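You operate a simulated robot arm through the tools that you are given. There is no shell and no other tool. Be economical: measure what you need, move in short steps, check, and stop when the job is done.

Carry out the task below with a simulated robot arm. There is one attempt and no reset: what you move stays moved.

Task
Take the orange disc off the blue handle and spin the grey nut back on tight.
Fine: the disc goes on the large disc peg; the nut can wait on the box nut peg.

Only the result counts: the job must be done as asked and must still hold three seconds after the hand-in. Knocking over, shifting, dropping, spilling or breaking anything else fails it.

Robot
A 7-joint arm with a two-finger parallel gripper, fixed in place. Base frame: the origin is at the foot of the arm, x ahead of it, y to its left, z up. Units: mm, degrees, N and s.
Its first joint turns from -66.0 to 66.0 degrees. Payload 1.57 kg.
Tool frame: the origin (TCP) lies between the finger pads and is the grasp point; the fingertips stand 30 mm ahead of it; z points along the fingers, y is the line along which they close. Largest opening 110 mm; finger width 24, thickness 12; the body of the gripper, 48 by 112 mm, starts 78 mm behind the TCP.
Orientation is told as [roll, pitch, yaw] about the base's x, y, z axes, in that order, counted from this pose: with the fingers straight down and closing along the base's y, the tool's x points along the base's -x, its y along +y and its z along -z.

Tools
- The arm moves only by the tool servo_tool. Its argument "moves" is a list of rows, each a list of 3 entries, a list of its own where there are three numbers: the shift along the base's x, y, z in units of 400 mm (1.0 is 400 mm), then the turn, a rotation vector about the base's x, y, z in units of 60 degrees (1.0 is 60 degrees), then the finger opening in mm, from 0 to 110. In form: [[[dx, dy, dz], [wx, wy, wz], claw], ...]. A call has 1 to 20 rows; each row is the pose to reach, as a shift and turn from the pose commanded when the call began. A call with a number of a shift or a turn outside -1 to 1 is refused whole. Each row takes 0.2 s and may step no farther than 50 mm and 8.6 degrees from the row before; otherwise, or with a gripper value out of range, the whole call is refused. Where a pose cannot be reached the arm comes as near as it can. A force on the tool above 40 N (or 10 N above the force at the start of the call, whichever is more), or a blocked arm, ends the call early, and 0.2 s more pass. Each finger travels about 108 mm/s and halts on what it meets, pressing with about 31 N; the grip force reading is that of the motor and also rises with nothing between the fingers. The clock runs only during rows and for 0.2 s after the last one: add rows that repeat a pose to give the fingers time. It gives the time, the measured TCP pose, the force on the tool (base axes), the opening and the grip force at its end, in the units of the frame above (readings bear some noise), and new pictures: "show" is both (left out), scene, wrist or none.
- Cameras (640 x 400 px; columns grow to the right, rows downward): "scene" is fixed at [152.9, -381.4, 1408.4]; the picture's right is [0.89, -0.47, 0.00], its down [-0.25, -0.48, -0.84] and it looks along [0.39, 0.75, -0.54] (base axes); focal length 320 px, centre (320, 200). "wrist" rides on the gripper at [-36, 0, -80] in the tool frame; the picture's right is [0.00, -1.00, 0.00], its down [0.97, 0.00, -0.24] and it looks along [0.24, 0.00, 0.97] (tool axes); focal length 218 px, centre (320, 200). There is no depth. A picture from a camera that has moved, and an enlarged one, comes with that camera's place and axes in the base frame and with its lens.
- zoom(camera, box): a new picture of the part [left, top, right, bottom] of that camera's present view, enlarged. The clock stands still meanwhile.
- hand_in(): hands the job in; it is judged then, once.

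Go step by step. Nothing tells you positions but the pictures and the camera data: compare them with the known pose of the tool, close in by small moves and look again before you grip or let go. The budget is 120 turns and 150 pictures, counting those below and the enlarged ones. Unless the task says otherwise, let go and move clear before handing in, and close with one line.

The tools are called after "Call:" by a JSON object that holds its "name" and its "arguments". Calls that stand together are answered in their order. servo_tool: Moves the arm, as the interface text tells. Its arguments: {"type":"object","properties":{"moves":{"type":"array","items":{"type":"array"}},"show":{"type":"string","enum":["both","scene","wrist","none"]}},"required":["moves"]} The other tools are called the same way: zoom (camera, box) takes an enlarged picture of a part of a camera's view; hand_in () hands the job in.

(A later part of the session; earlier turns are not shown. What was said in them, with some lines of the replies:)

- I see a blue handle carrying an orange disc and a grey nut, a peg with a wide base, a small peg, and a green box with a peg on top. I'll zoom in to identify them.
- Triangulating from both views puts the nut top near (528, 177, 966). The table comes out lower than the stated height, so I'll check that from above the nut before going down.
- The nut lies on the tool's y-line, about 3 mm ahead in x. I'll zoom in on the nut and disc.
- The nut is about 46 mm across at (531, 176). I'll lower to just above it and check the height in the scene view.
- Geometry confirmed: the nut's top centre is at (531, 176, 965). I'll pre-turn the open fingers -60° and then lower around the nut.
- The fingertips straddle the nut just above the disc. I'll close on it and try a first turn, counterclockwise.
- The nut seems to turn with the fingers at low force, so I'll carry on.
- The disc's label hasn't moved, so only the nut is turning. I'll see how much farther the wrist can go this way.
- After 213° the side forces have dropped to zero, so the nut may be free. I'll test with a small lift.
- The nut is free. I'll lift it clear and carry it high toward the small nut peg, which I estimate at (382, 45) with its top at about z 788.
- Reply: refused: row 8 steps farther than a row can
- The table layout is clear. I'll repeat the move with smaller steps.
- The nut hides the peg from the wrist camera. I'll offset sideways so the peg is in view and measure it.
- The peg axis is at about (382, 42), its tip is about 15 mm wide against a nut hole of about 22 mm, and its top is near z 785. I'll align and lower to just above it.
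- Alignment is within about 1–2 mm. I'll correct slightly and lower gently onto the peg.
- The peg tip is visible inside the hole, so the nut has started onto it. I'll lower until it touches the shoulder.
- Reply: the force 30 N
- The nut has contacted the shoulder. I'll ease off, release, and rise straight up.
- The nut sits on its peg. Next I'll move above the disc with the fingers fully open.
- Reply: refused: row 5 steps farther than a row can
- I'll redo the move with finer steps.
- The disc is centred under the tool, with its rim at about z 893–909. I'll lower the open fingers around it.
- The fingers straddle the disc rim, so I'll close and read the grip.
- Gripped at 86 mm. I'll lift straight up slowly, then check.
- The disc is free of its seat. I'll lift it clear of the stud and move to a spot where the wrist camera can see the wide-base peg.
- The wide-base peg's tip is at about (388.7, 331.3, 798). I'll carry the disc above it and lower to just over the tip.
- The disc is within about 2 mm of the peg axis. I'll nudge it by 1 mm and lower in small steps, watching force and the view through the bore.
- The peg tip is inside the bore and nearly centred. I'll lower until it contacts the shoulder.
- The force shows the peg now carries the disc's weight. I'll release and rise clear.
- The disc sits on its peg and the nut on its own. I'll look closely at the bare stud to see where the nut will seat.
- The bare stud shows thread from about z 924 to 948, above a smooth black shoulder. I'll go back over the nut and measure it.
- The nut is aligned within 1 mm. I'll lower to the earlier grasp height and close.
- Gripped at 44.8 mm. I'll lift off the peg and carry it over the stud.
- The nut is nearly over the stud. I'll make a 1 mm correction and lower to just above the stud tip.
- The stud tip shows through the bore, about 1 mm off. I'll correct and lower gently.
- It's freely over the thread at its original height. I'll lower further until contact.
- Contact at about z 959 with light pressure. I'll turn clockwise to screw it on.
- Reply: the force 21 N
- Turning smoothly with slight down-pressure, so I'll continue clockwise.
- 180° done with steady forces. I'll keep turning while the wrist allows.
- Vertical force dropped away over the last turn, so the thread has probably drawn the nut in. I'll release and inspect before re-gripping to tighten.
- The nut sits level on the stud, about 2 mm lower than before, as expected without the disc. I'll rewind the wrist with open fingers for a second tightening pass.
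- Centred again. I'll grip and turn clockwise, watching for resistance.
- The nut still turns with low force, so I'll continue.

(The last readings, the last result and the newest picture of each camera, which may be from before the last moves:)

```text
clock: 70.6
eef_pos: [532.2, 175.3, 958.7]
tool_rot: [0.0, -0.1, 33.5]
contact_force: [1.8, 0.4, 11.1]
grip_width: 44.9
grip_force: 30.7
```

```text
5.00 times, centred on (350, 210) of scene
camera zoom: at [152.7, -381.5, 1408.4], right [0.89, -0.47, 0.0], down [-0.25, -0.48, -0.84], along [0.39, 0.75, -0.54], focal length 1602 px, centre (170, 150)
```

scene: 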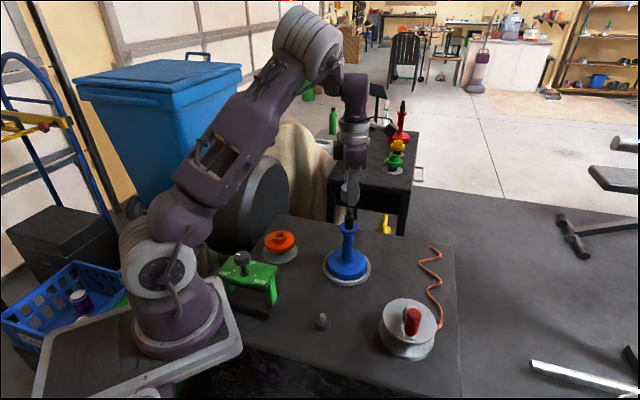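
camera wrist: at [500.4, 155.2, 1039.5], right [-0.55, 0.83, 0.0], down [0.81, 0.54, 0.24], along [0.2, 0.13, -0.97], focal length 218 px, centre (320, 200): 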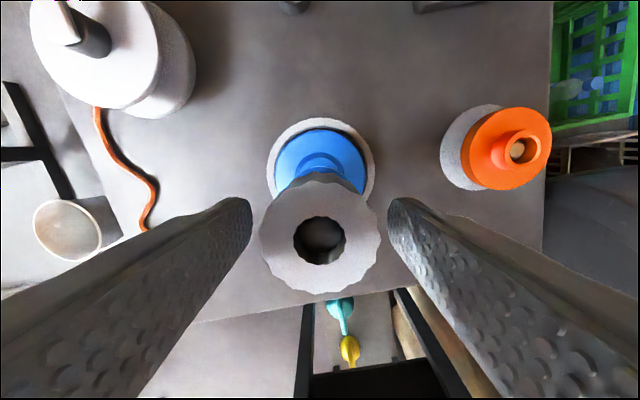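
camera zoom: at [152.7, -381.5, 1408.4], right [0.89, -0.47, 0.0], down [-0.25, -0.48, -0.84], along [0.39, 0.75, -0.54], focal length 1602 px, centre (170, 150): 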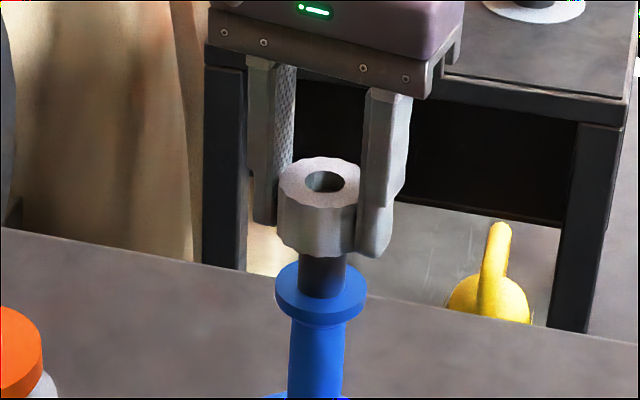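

Upward force is growing and the handle seems to have shifted slightly in its ring. I'll look at the whole handle before continuing.

Call:
{"name": "zoom", "arguments": {"camera": "scene", "box": [310, 190, 390, 290]}}

Call:
{"name": "zoom", "arguments": {"camera": "wrist", "box": [250, 80, 390, 200]}}

```text
4.00 times, centred on (350, 240) of scene
camera zoom: at [152.7, -381.5, 1408.4], right [0.89, -0.47, 0.0], down [-0.25, -0.48, -0.84], along [0.39, 0.75, -0.54], focal length 1281 px, centre (200, 40)
```

zoom: 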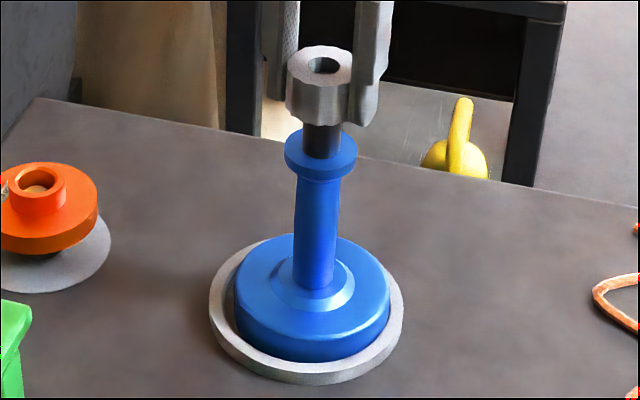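

```text
3.33 times, centred on (320, 140) of wrist
camera zoom: at [561.2, 194.4, 1039.3], right [0.55, -0.83, 0.0], down [-0.81, -0.54, 0.24], along [-0.2, -0.13, -0.97], focal length 728 px, centre (320, 400)
```

zoom: 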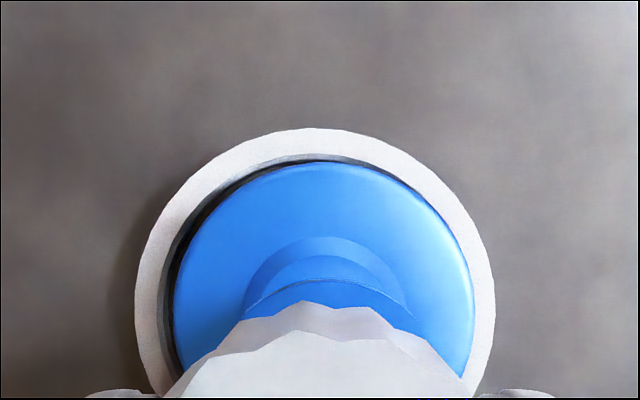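

The handle has slid about 3 mm within its ring cup, which suggests the nut now turns the whole handle. I'll release so it settles, then look.

Call:
{"name": "servo_tool", "arguments": {"moves": [[[0, 0, 0], [0, 0, 0], 50], [[0, 0, 0], [0, 0, 0], 60], [[0, 0, 0], [0, 0, 0], 70], [[0, 0, 0], [0, 0, 0], 70]], "show": "none"}}

Call:
{"name": "zoom", "arguments": {"camera": "scene", "box": [310, 190, 390, 290]}}

Call:
{"name": "zoom", "arguments": {"camera": "scene", "box": [325, 195, 375, 235]}}

Call:
{"name": "zoom", "arguments": {"camera": "wrist", "box": [240, 150, 400, 310]}}

```text
clock: 71.6
eef_pos: [532.1, 175.3, 959.7]
tool_rot: [0.1, 0.0, 33.6]
contact_force: [-0.5, 0.0, -0.3]
grip_width: 70.1
grip_force: 0.1
```

```text
4.00 times, centred on (350, 240) of scene
camera zoom: at [152.9, -381.4, 1408.4], right [0.89, -0.47, 0.0], down [-0.25, -0.48, -0.84], along [0.39, 0.75, -0.54], focal length 1281 px, centre (200, 40)
```

zoom: 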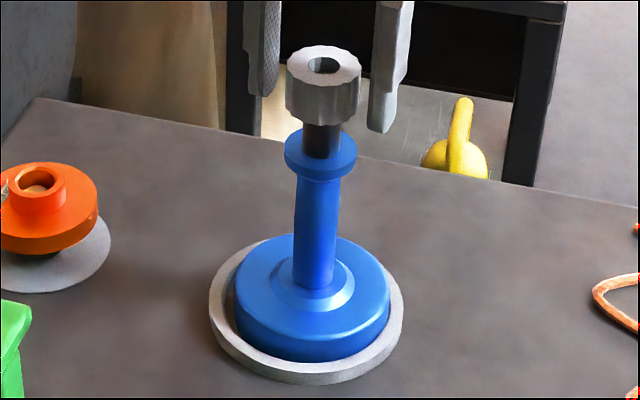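

```text
10.00 times, centred on (350, 215) of scene
camera zoom: at [152.9, -381.4, 1408.4], right [0.89, -0.47, 0.0], down [-0.25, -0.48, -0.84], along [0.39, 0.75, -0.54], focal length 3203 px, centre (20, 50)
```

zoom: 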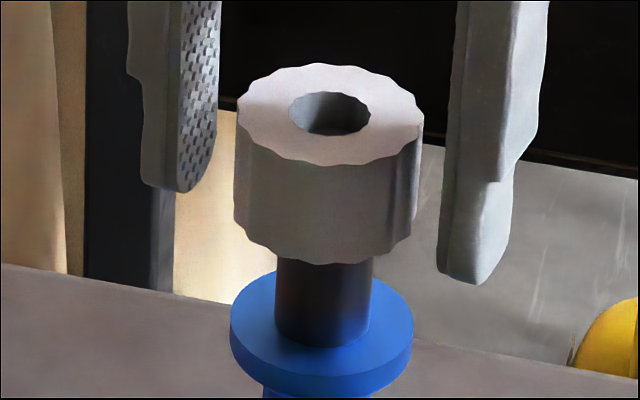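

```text
2.50 times, centred on (320, 230) of wrist
camera zoom: at [561.1, 194.2, 1038.7], right [0.55, -0.83, 0.0], down [-0.81, -0.54, 0.24], along [-0.2, -0.13, -0.97], focal length 546 px, centre (320, 125)
```

zoom: 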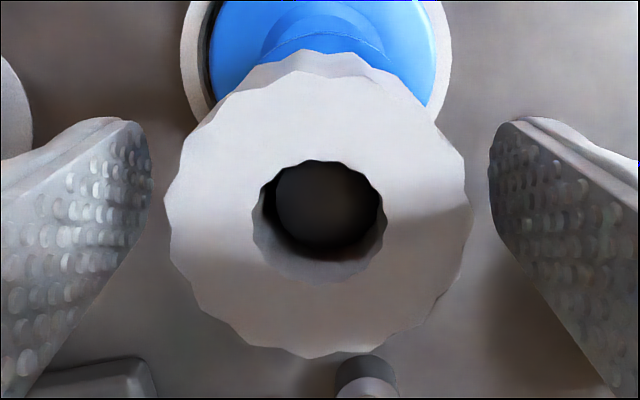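

The nut looks level. To test whether the thread has caught, I'll grip the nut and lift a few millimetres while reading the force.

Call:
{"name": "servo_tool", "arguments": {"moves": [[[0, 0, 0], [0, 0, 0], 50], [[0, 0, 0], [0, 0, 0], 40], [[0, 0, 0], [0, 0, 0], 40]], "show": "none"}}

Call:
{"name": "servo_tool", "arguments": {"moves": [[[0, 0, 0.003], [0, 0, 0], 40], [[0, 0, 0.006], [0, 0, 0], 40], [[0, 0, 0.009], [0, 0, 0], 40]], "show": "none"}}

Call:
{"name": "zoom", "arguments": {"camera": "scene", "box": [310, 190, 390, 290]}}

Call:
{"name": "zoom", "arguments": {"camera": "scene", "box": [325, 195, 375, 235]}}

```text
clock: 72.4
eef_pos: [532.0, 174.9, 959.0]
tool_rot: [0.0, 0.0, 33.6]
contact_force: [-0.9, 0.1, 0.4]
grip_width: 45.0
grip_force: 31.1
```

```text
clock: 73.2
eef_pos: [532.2, 175.8, 961.9]
tool_rot: [-0.1, 0.0, 33.6]
contact_force: [-0.1, 0.4, -12.9]
grip_width: 45.0
grip_force: 31.2
```

```text
4.00 times, centred on (350, 240) of scene
camera zoom: at [153.1, -381.3, 1408.3], right [0.89, -0.47, 0.0], down [-0.25, -0.48, -0.84], along [0.39, 0.75, -0.54], focal length 1281 px, centre (200, 40)
```

zoom: 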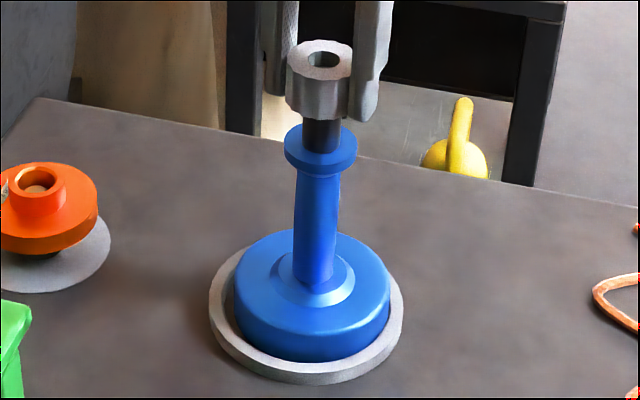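

```text
10.00 times, centred on (350, 215) of scene
camera zoom: at [153.1, -381.3, 1408.3], right [0.89, -0.47, 0.0], down [-0.25, -0.48, -0.84], along [0.39, 0.75, -0.54], focal length 3203 px, centre (20, 50)
```

zoom: 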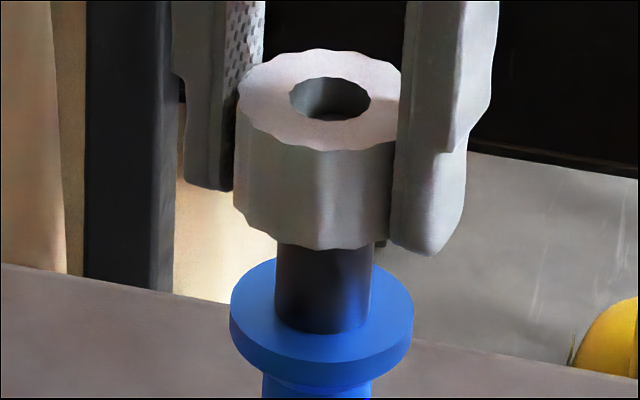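

The handle (about 12 N) lifts with the nut, so the thread is engaged. While it's 4 mm up, I'll recentre it in its ring and set it back down.

Call:
{"name": "servo_tool", "arguments": {"moves": [[[-0.003, 0.003, 0], [0, 0, 0], 40], [[-0.0055, 0.0055, 0], [0, 0, 0], 40], [[-0.0055, 0.0055, -0.003], [0, 0, 0], 40], [[-0.0055, 0.0055, -0.006], [0, 0, 0], 40], [[-0.0055, 0.0055, -0.009], [0, 0, 0], 40], [[-0.0055, 0.0055, -0.009], [0, 0, 0], 40]], "show": "none"}}

Call:
{"name": "zoom", "arguments": {"camera": "scene", "box": [310, 190, 390, 290]}}

Call:
{"name": "zoom", "arguments": {"camera": "wrist", "box": [250, 80, 390, 200]}}

```text
clock: 74.6
eef_pos: [530.4, 178.5, 959.1]
tool_rot: [0.0, -0.1, 33.6]
contact_force: [-0.1, 0.2, -11.0]
grip_width: 45.2
grip_force: 30.8
```

```text
4.00 times, centred on (350, 240) of scene
camera zoom: at [153.1, -381.4, 1408.3], right [0.89, -0.47, 0.0], down [-0.25, -0.48, -0.84], along [0.39, 0.75, -0.54], focal length 1281 px, centre (200, 40)
```

zoom: 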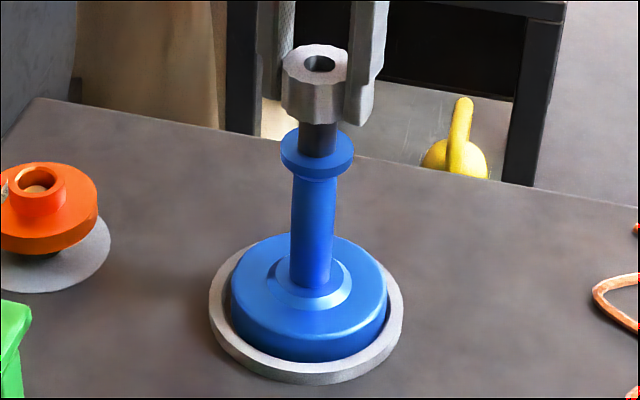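

```text
3.33 times, centred on (320, 140) of wrist
camera zoom: at [559.3, 196.4, 1039.2], right [0.55, -0.83, 0.0], down [-0.81, -0.54, 0.24], along [-0.2, -0.13, -0.97], focal length 728 px, centre (320, 400)
```

zoom: 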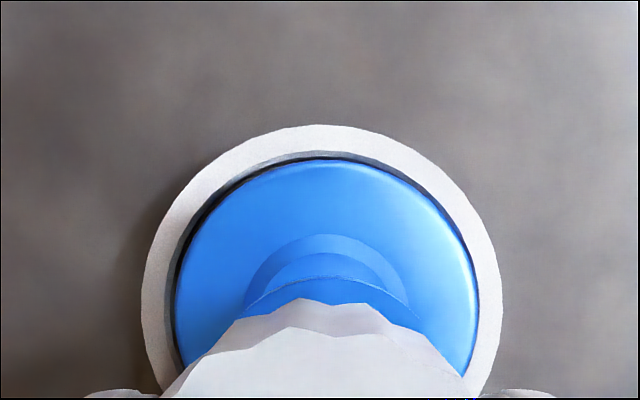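

It's still hanging slightly. I'll shift about 1.5 mm more toward centre and lower until it rests with light pressure.

Call:
{"name": "servo_tool", "arguments": {"moves": [[[-0.0035, 0.0035, 0], [0, 0, 0], 40], [[-0.0035, 0.0035, -0.002], [0, 0, 0], 40], [[-0.0035, 0.0035, -0.004], [0, 0, 0], 40], [[-0.0035, 0.0035, -0.006], [0, 0, 0], 40]], "show": "none"}}

Call:
{"name": "zoom", "arguments": {"camera": "wrist", "box": [250, 80, 390, 200]}}

```text
clock: 75.6
eef_pos: [529.9, 177.8, 957.7]
tool_rot: [-0.3, -0.4, 33.5]
contact_force: [-0.9, -3.6, 5.6]
grip_width: 45.2
grip_force: 31.4
stopped in row 4: the force on the tool passed its limit (the readings are from after the stop); the commanded pose is now the measured one
```

```text
3.33 times, centred on (320, 140) of wrist
camera zoom: at [558.8, 196.6, 1039.3], right [0.55, -0.83, 0.01], down [-0.81, -0.54, 0.24], along [-0.19, -0.13, -0.97], focal length 728 px, centre (320, 400)
```

zoom: 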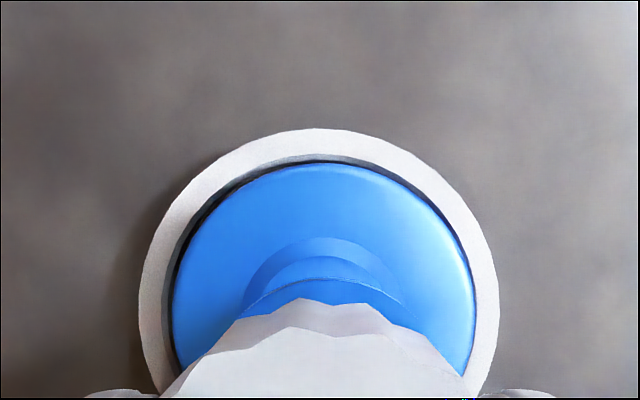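

It has landed. I'll release, level the tool, rewind, and re-grip for a final tightening pass with light down-pressure.

Call:
{"name": "servo_tool", "arguments": {"moves": [[[0, 0, 0], [0, 0, 0], 50], [[0, 0, 0], [0, 0, 0], 60], [[0, 0, 0], [0, 0, 0], 70], [[0, 0, 0.004], [0.005, 0.0067, 0], 70]], "show": "none"}}

Call:
{"name": "servo_tool", "arguments": {"moves": [[[0, 0, 0], [0, 0, 0.14], 70], [[0, 0, 0], [0, 0, 0.28], 70], [[0, 0, 0], [0, 0, 0.42], 70], [[0, 0, 0], [0, 0, 0.56], 70], [[0, 0, 0], [0, 0, 0.7], 70], [[0, 0, 0], [0, 0, 0.84], 70], [[0, 0, 0], [0, 0, 0.98], 70], [[0, 0, 0], [0, 0, 1.0], 70]], "show": "none"}}

Call:
{"name": "servo_tool", "arguments": {"moves": [[[0, 0, 0], [0, 0, 0.14], 70], [[0, 0, 0], [0, 0, 0.28], 70], [[0, 0, 0], [0, 0, 0.42], 70], [[0, 0, 0], [0, 0, 0.56], 70], [[0, 0, 0], [0, 0, 0.7], 70], [[0, 0, 0], [0, 0, 0.84], 70], [[0, 0, 0], [0, 0, 0.98], 70], [[0, 0, 0], [0, 0, 1.0], 70]], "show": "none"}}

Call:
{"name": "zoom", "arguments": {"camera": "wrist", "box": [240, 150, 400, 310]}}

Call:
{"name": "zoom", "arguments": {"camera": "scene", "box": [310, 190, 390, 290]}}

```text
clock: 76.6
eef_pos: [530.2, 178.2, 960.8]
tool_rot: [0.1, -0.1, 33.6]
contact_force: [0.0, 0.3, -0.3]
grip_width: 69.9
grip_force: 0.1
```

```text
clock: 78.4
eef_pos: [530.4, 177.7, 960.3]
tool_rot: [0.2, -0.1, 93.7]
contact_force: [-0.5, 0.4, 0.1]
grip_width: 70.0
grip_force: 0.0
```

```text
clock: 80.2
eef_pos: [528.9, 177.4, 960.6]
tool_rot: [0.3, 0.0, 153.7]
contact_force: [0.2, -1.1, 0.2]
grip_width: 70.0
grip_force: 0.1
```

```text
2.50 times, centred on (320, 230) of wrist
camera zoom: at [497.6, 193.6, 1040.6], right [0.44, 0.9, 0.0], down [0.87, -0.43, 0.24], along [0.21, -0.11, -0.97], focal length 546 px, centre (320, 125)
```

zoom: 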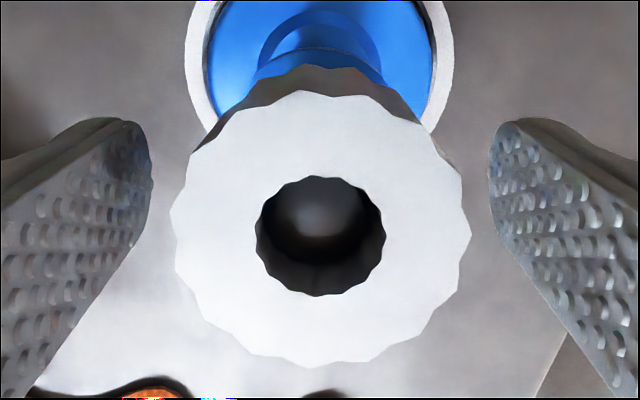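

```text
4.00 times, centred on (350, 240) of scene
camera zoom: at [152.9, -381.4, 1408.4], right [0.89, -0.47, 0.0], down [-0.25, -0.48, -0.84], along [0.39, 0.75, -0.54], focal length 1281 px, centre (200, 40)
```

zoom: 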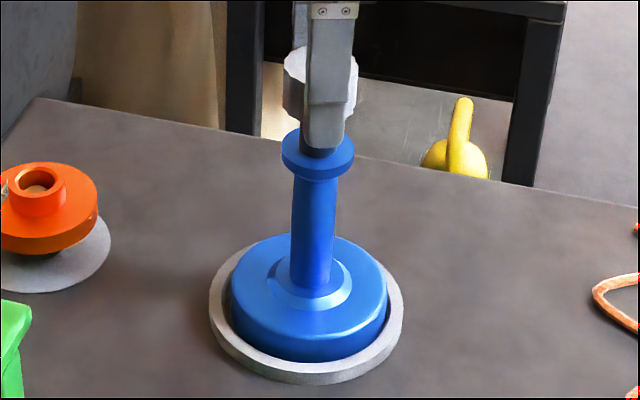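

The handle is nearly centred again. I'll re-grip, press lightly, and turn clockwise.

Call:
{"name": "servo_tool", "arguments": {"moves": [[[0.0027, -0.0013, 0], [0, 0, 0], 70], [[0.0027, -0.0013, 0], [0, 0, 0], 50], [[0.0027, -0.0013, 0], [0, 0, 0], 40], [[0.0027, -0.0013, 0], [0, 0, 0], 40], [[0.0027, -0.0013, -0.002], [0, 0, 0], 40], [[0.0027, -0.0013, -0.0035], [0, 0, 0], 40], [[0.0027, -0.0013, -0.0035], [0, 0, 0], 40]], "show": "none"}}

Call:
{"name": "servo_tool", "arguments": {"moves": [[[0, 0, 0], [0, 0, -0.14], 40], [[0, 0, 0], [0, 0, -0.28], 40], [[0, 0, 0], [0, 0, -0.42], 40], [[0, 0, 0], [0, 0, -0.56], 40], [[0, 0, 0], [0, 0, -0.7], 40], [[0, 0, 0], [0, 0, -0.84], 40], [[0, 0, 0], [0, 0, -0.98], 40], [[0, 0, 0], [0, 0, -1.0], 40]], "show": "none"}}

Call:
{"name": "zoom", "arguments": {"camera": "wrist", "box": [240, 150, 400, 310]}}

Call:
{"name": "zoom", "arguments": {"camera": "scene", "box": [310, 190, 390, 290]}}

```text
clock: 81.8
eef_pos: [531.7, 178.8, 959.3]
tool_rot: [0.1, 0.0, 153.6]
contact_force: [-5.8, -0.8, 28.8]
grip_width: 46.4
grip_force: 30.8
```

```text
clock: 83.6
eef_pos: [531.1, 177.8, 959.8]
tool_rot: [0.1, -0.1, 93.4]
contact_force: [0.2, -0.4, 11.1]
grip_width: 45.0
grip_force: 31.1
```

```text
2.50 times, centred on (320, 230) of wrist
camera zoom: at [528.1, 212.4, 1039.2], right [1.0, 0.06, 0.0], down [0.06, -0.97, 0.24], along [0.01, -0.24, -0.97], focal length 546 px, centre (320, 125)
```

zoom: 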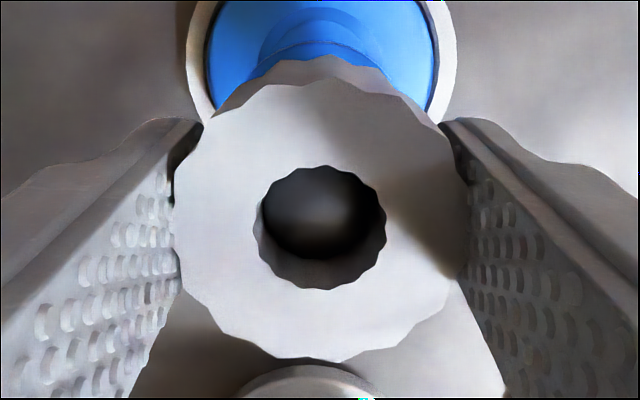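

```text
4.00 times, centred on (350, 240) of scene
camera zoom: at [152.7, -381.5, 1408.3], right [0.88, -0.47, 0.0], down [-0.25, -0.48, -0.84], along [0.39, 0.75, -0.54], focal length 1281 px, centre (200, 40)
```

zoom: 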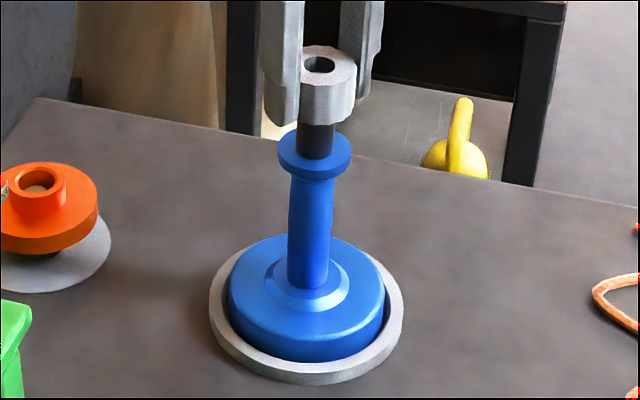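

Force eased as the fingers settled into the flutes. I'll continue clockwise.

Call:
{"name": "servo_tool", "arguments": {"moves": [[[0, 0, 0], [0, 0, -0.14], 40], [[0, 0, 0], [0, 0, -0.28], 40], [[0, 0, 0], [0, 0, -0.42], 40], [[0, 0, 0], [0, 0, -0.56], 40], [[0, 0, 0], [0, 0, -0.7], 40], [[0, 0, 0], [0, 0, -0.84], 40], [[0, 0, 0], [0, 0, -0.98], 40], [[0, 0, 0], [0, 0, -1.0], 40]], "show": "none"}}

Call:
{"name": "zoom", "arguments": {"camera": "scene", "box": [310, 190, 390, 290]}}

Call:
{"name": "servo_tool", "arguments": {"moves": [[[0, 0, 0], [0, 0, -0.14], 40], [[0, 0, 0], [0, 0, -0.28], 40], [[0, 0, 0], [0, 0, -0.42], 40], [[0, 0, 0], [0, 0, -0.56], 40], [[0, 0, 0], [0, 0, -0.7], 40], [[0, 0, 0], [0, 0, -0.84], 40], [[0, 0, 0], [0, 0, -0.98], 40], [[0, 0, 0], [0, 0, -1.0], 40]], "show": "none"}}

Call:
{"name": "zoom", "arguments": {"camera": "scene", "box": [310, 190, 390, 290]}}

Call:
{"name": "zoom", "arguments": {"camera": "wrist", "box": [240, 150, 400, 310]}}

```text
clock: 85.4
eef_pos: [530.9, 177.7, 958.5]
tool_rot: [0.2, -0.1, 33.5]
contact_force: [-1.3, 1.2, 16.5]
grip_width: 44.8
grip_force: 30.7
```

```text
4.00 times, centred on (350, 240) of scene
camera zoom: at [152.6, -381.5, 1408.4], right [0.89, -0.47, 0.0], down [-0.25, -0.48, -0.84], along [0.39, 0.75, -0.54], focal length 1281 px, centre (200, 40)
```

zoom: 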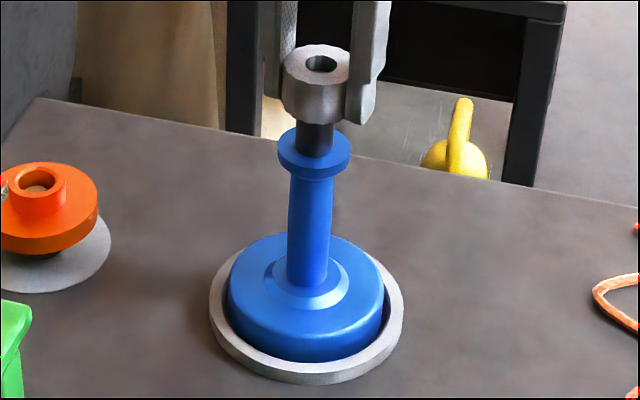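

```text
clock: 87.2
eef_pos: [530.8, 178.2, 959.4]
tool_rot: [0.3, -0.1, -26.6]
contact_force: [1.6, 0.0, 18.7]
grip_width: 44.9
grip_force: 30.9
```

```text
4.00 times, centred on (350, 240) of scene
camera zoom: at [152.6, -381.5, 1408.4], right [0.89, -0.47, 0.0], down [-0.25, -0.48, -0.84], along [0.39, 0.75, -0.54], focal length 1281 px, centre (200, 40)
```

zoom: 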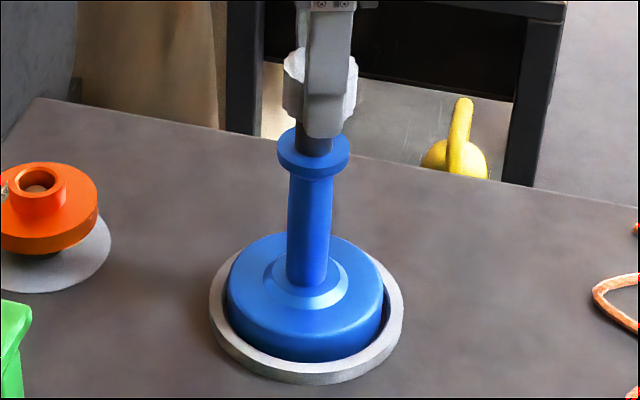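

```text
2.50 times, centred on (320, 230) of wrist
camera zoom: at [562.1, 160.3, 1039.2], right [-0.45, -0.89, 0.0], down [-0.87, 0.43, 0.24], along [-0.21, 0.11, -0.97], focal length 546 px, centre (320, 125)
```

zoom: 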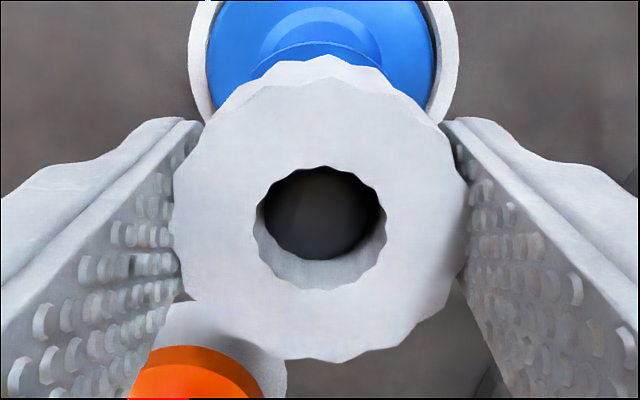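

The downward load stays constant, so the nut has stopped advancing and handle and nut turn as one: it's tight. I'll release and lift clear.

Call:
{"name": "servo_tool", "arguments": {"moves": [[[0, 0, 0.003], [0, 0, 0], 40], [[0, 0, 0.003], [0, 0, 0], 50], [[0, 0, 0.003], [0, 0, 0], 60], [[0, 0, 0.003], [0, 0, 0], 75], [[0, 0, 0.003], [0, 0, 0], 75]], "show": "none"}}

Call:
{"name": "servo_tool", "arguments": {"moves": [[[0, 0, 0.05], [0, 0, 0], 75], [[0, 0, 0.15], [0, 0, 0], 75], [[0, 0, 0.25], [0, 0, 0], 75], [[0, 0, 0.35], [0, 0, 0], 75], [[0, 0, 0.35], [0, 0, 0], 75]]}}

Call:
{"name": "zoom", "arguments": {"camera": "scene", "box": [310, 190, 390, 290]}}

Call:
{"name": "zoom", "arguments": {"camera": "wrist", "box": [240, 100, 400, 260]}}

```text
clock: 88.4
eef_pos: [530.4, 177.7, 959.5]
tool_rot: [0.3, -0.1, -26.4]
contact_force: [0.5, -0.1, 0.7]
grip_width: 75.0
grip_force: 0.1
```

```text
clock: 89.6
eef_pos: [531.1, 179.7, 1100.6]
tool_rot: [0.3, -0.2, -26.4]
contact_force: [-0.7, -0.6, -0.3]
grip_width: 75.2
grip_force: 0.0
camera wrist: at [564.2, 162.3, 1180.1], right [-0.45, -0.9, 0.0], down [-0.87, 0.43, 0.24], along [-0.21, 0.11, -0.97], focal length 218 px, centre (320, 200)
```

scene: 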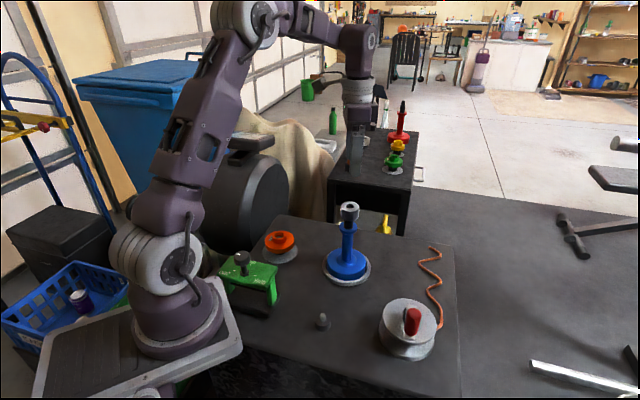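
wrist: 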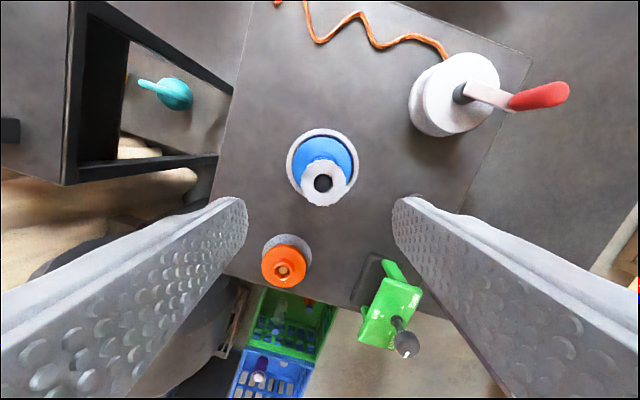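

```text
4.00 times, centred on (350, 240) of scene
camera zoom: at [152.9, -381.4, 1408.4], right [0.89, -0.47, 0.0], down [-0.25, -0.48, -0.84], along [0.39, 0.75, -0.54], focal length 1281 px, centre (200, 40)
```

zoom: 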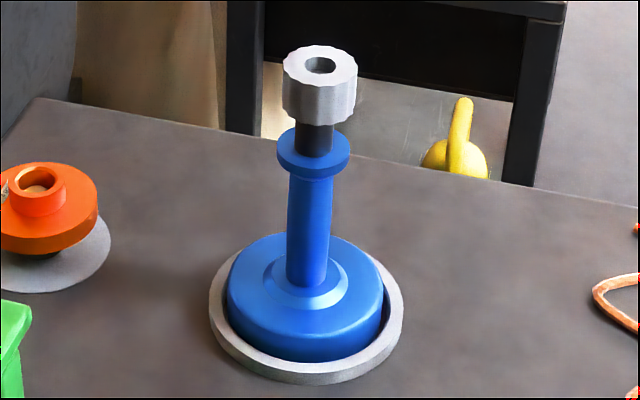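

```text
2.50 times, centred on (320, 180) of wrist
camera zoom: at [564.2, 162.3, 1180.1], right [-0.45, -0.9, 0.0], down [-0.87, 0.43, 0.24], along [-0.21, 0.11, -0.97], focal length 546 px, centre (320, 250)
```

zoom: 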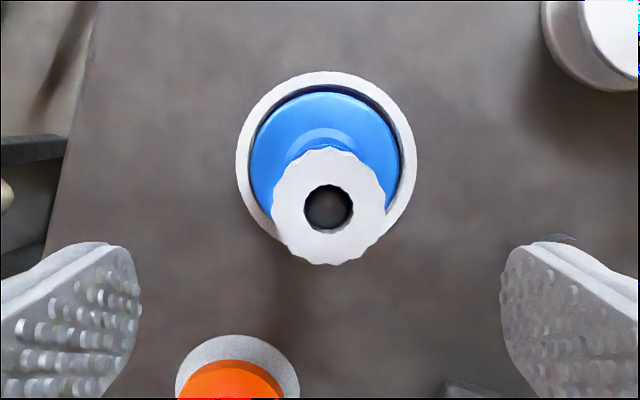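

The disc is on the wide-base peg, the nut is seated on the stud at its original height, and the handle is back in its place with the gripper well clear. I'll hand in.

Call:
{"name": "hand_in", "arguments": {}}

```text
The job is handed in.
```

The orange disc is on the large disc peg and the grey nut is back on the blue handle. I judged it tight by feel: it stopped advancing, and the handle lifted with it. The handle slid about 3 mm in its ring while I was tightening, and I moved it back to within about 1 mm.
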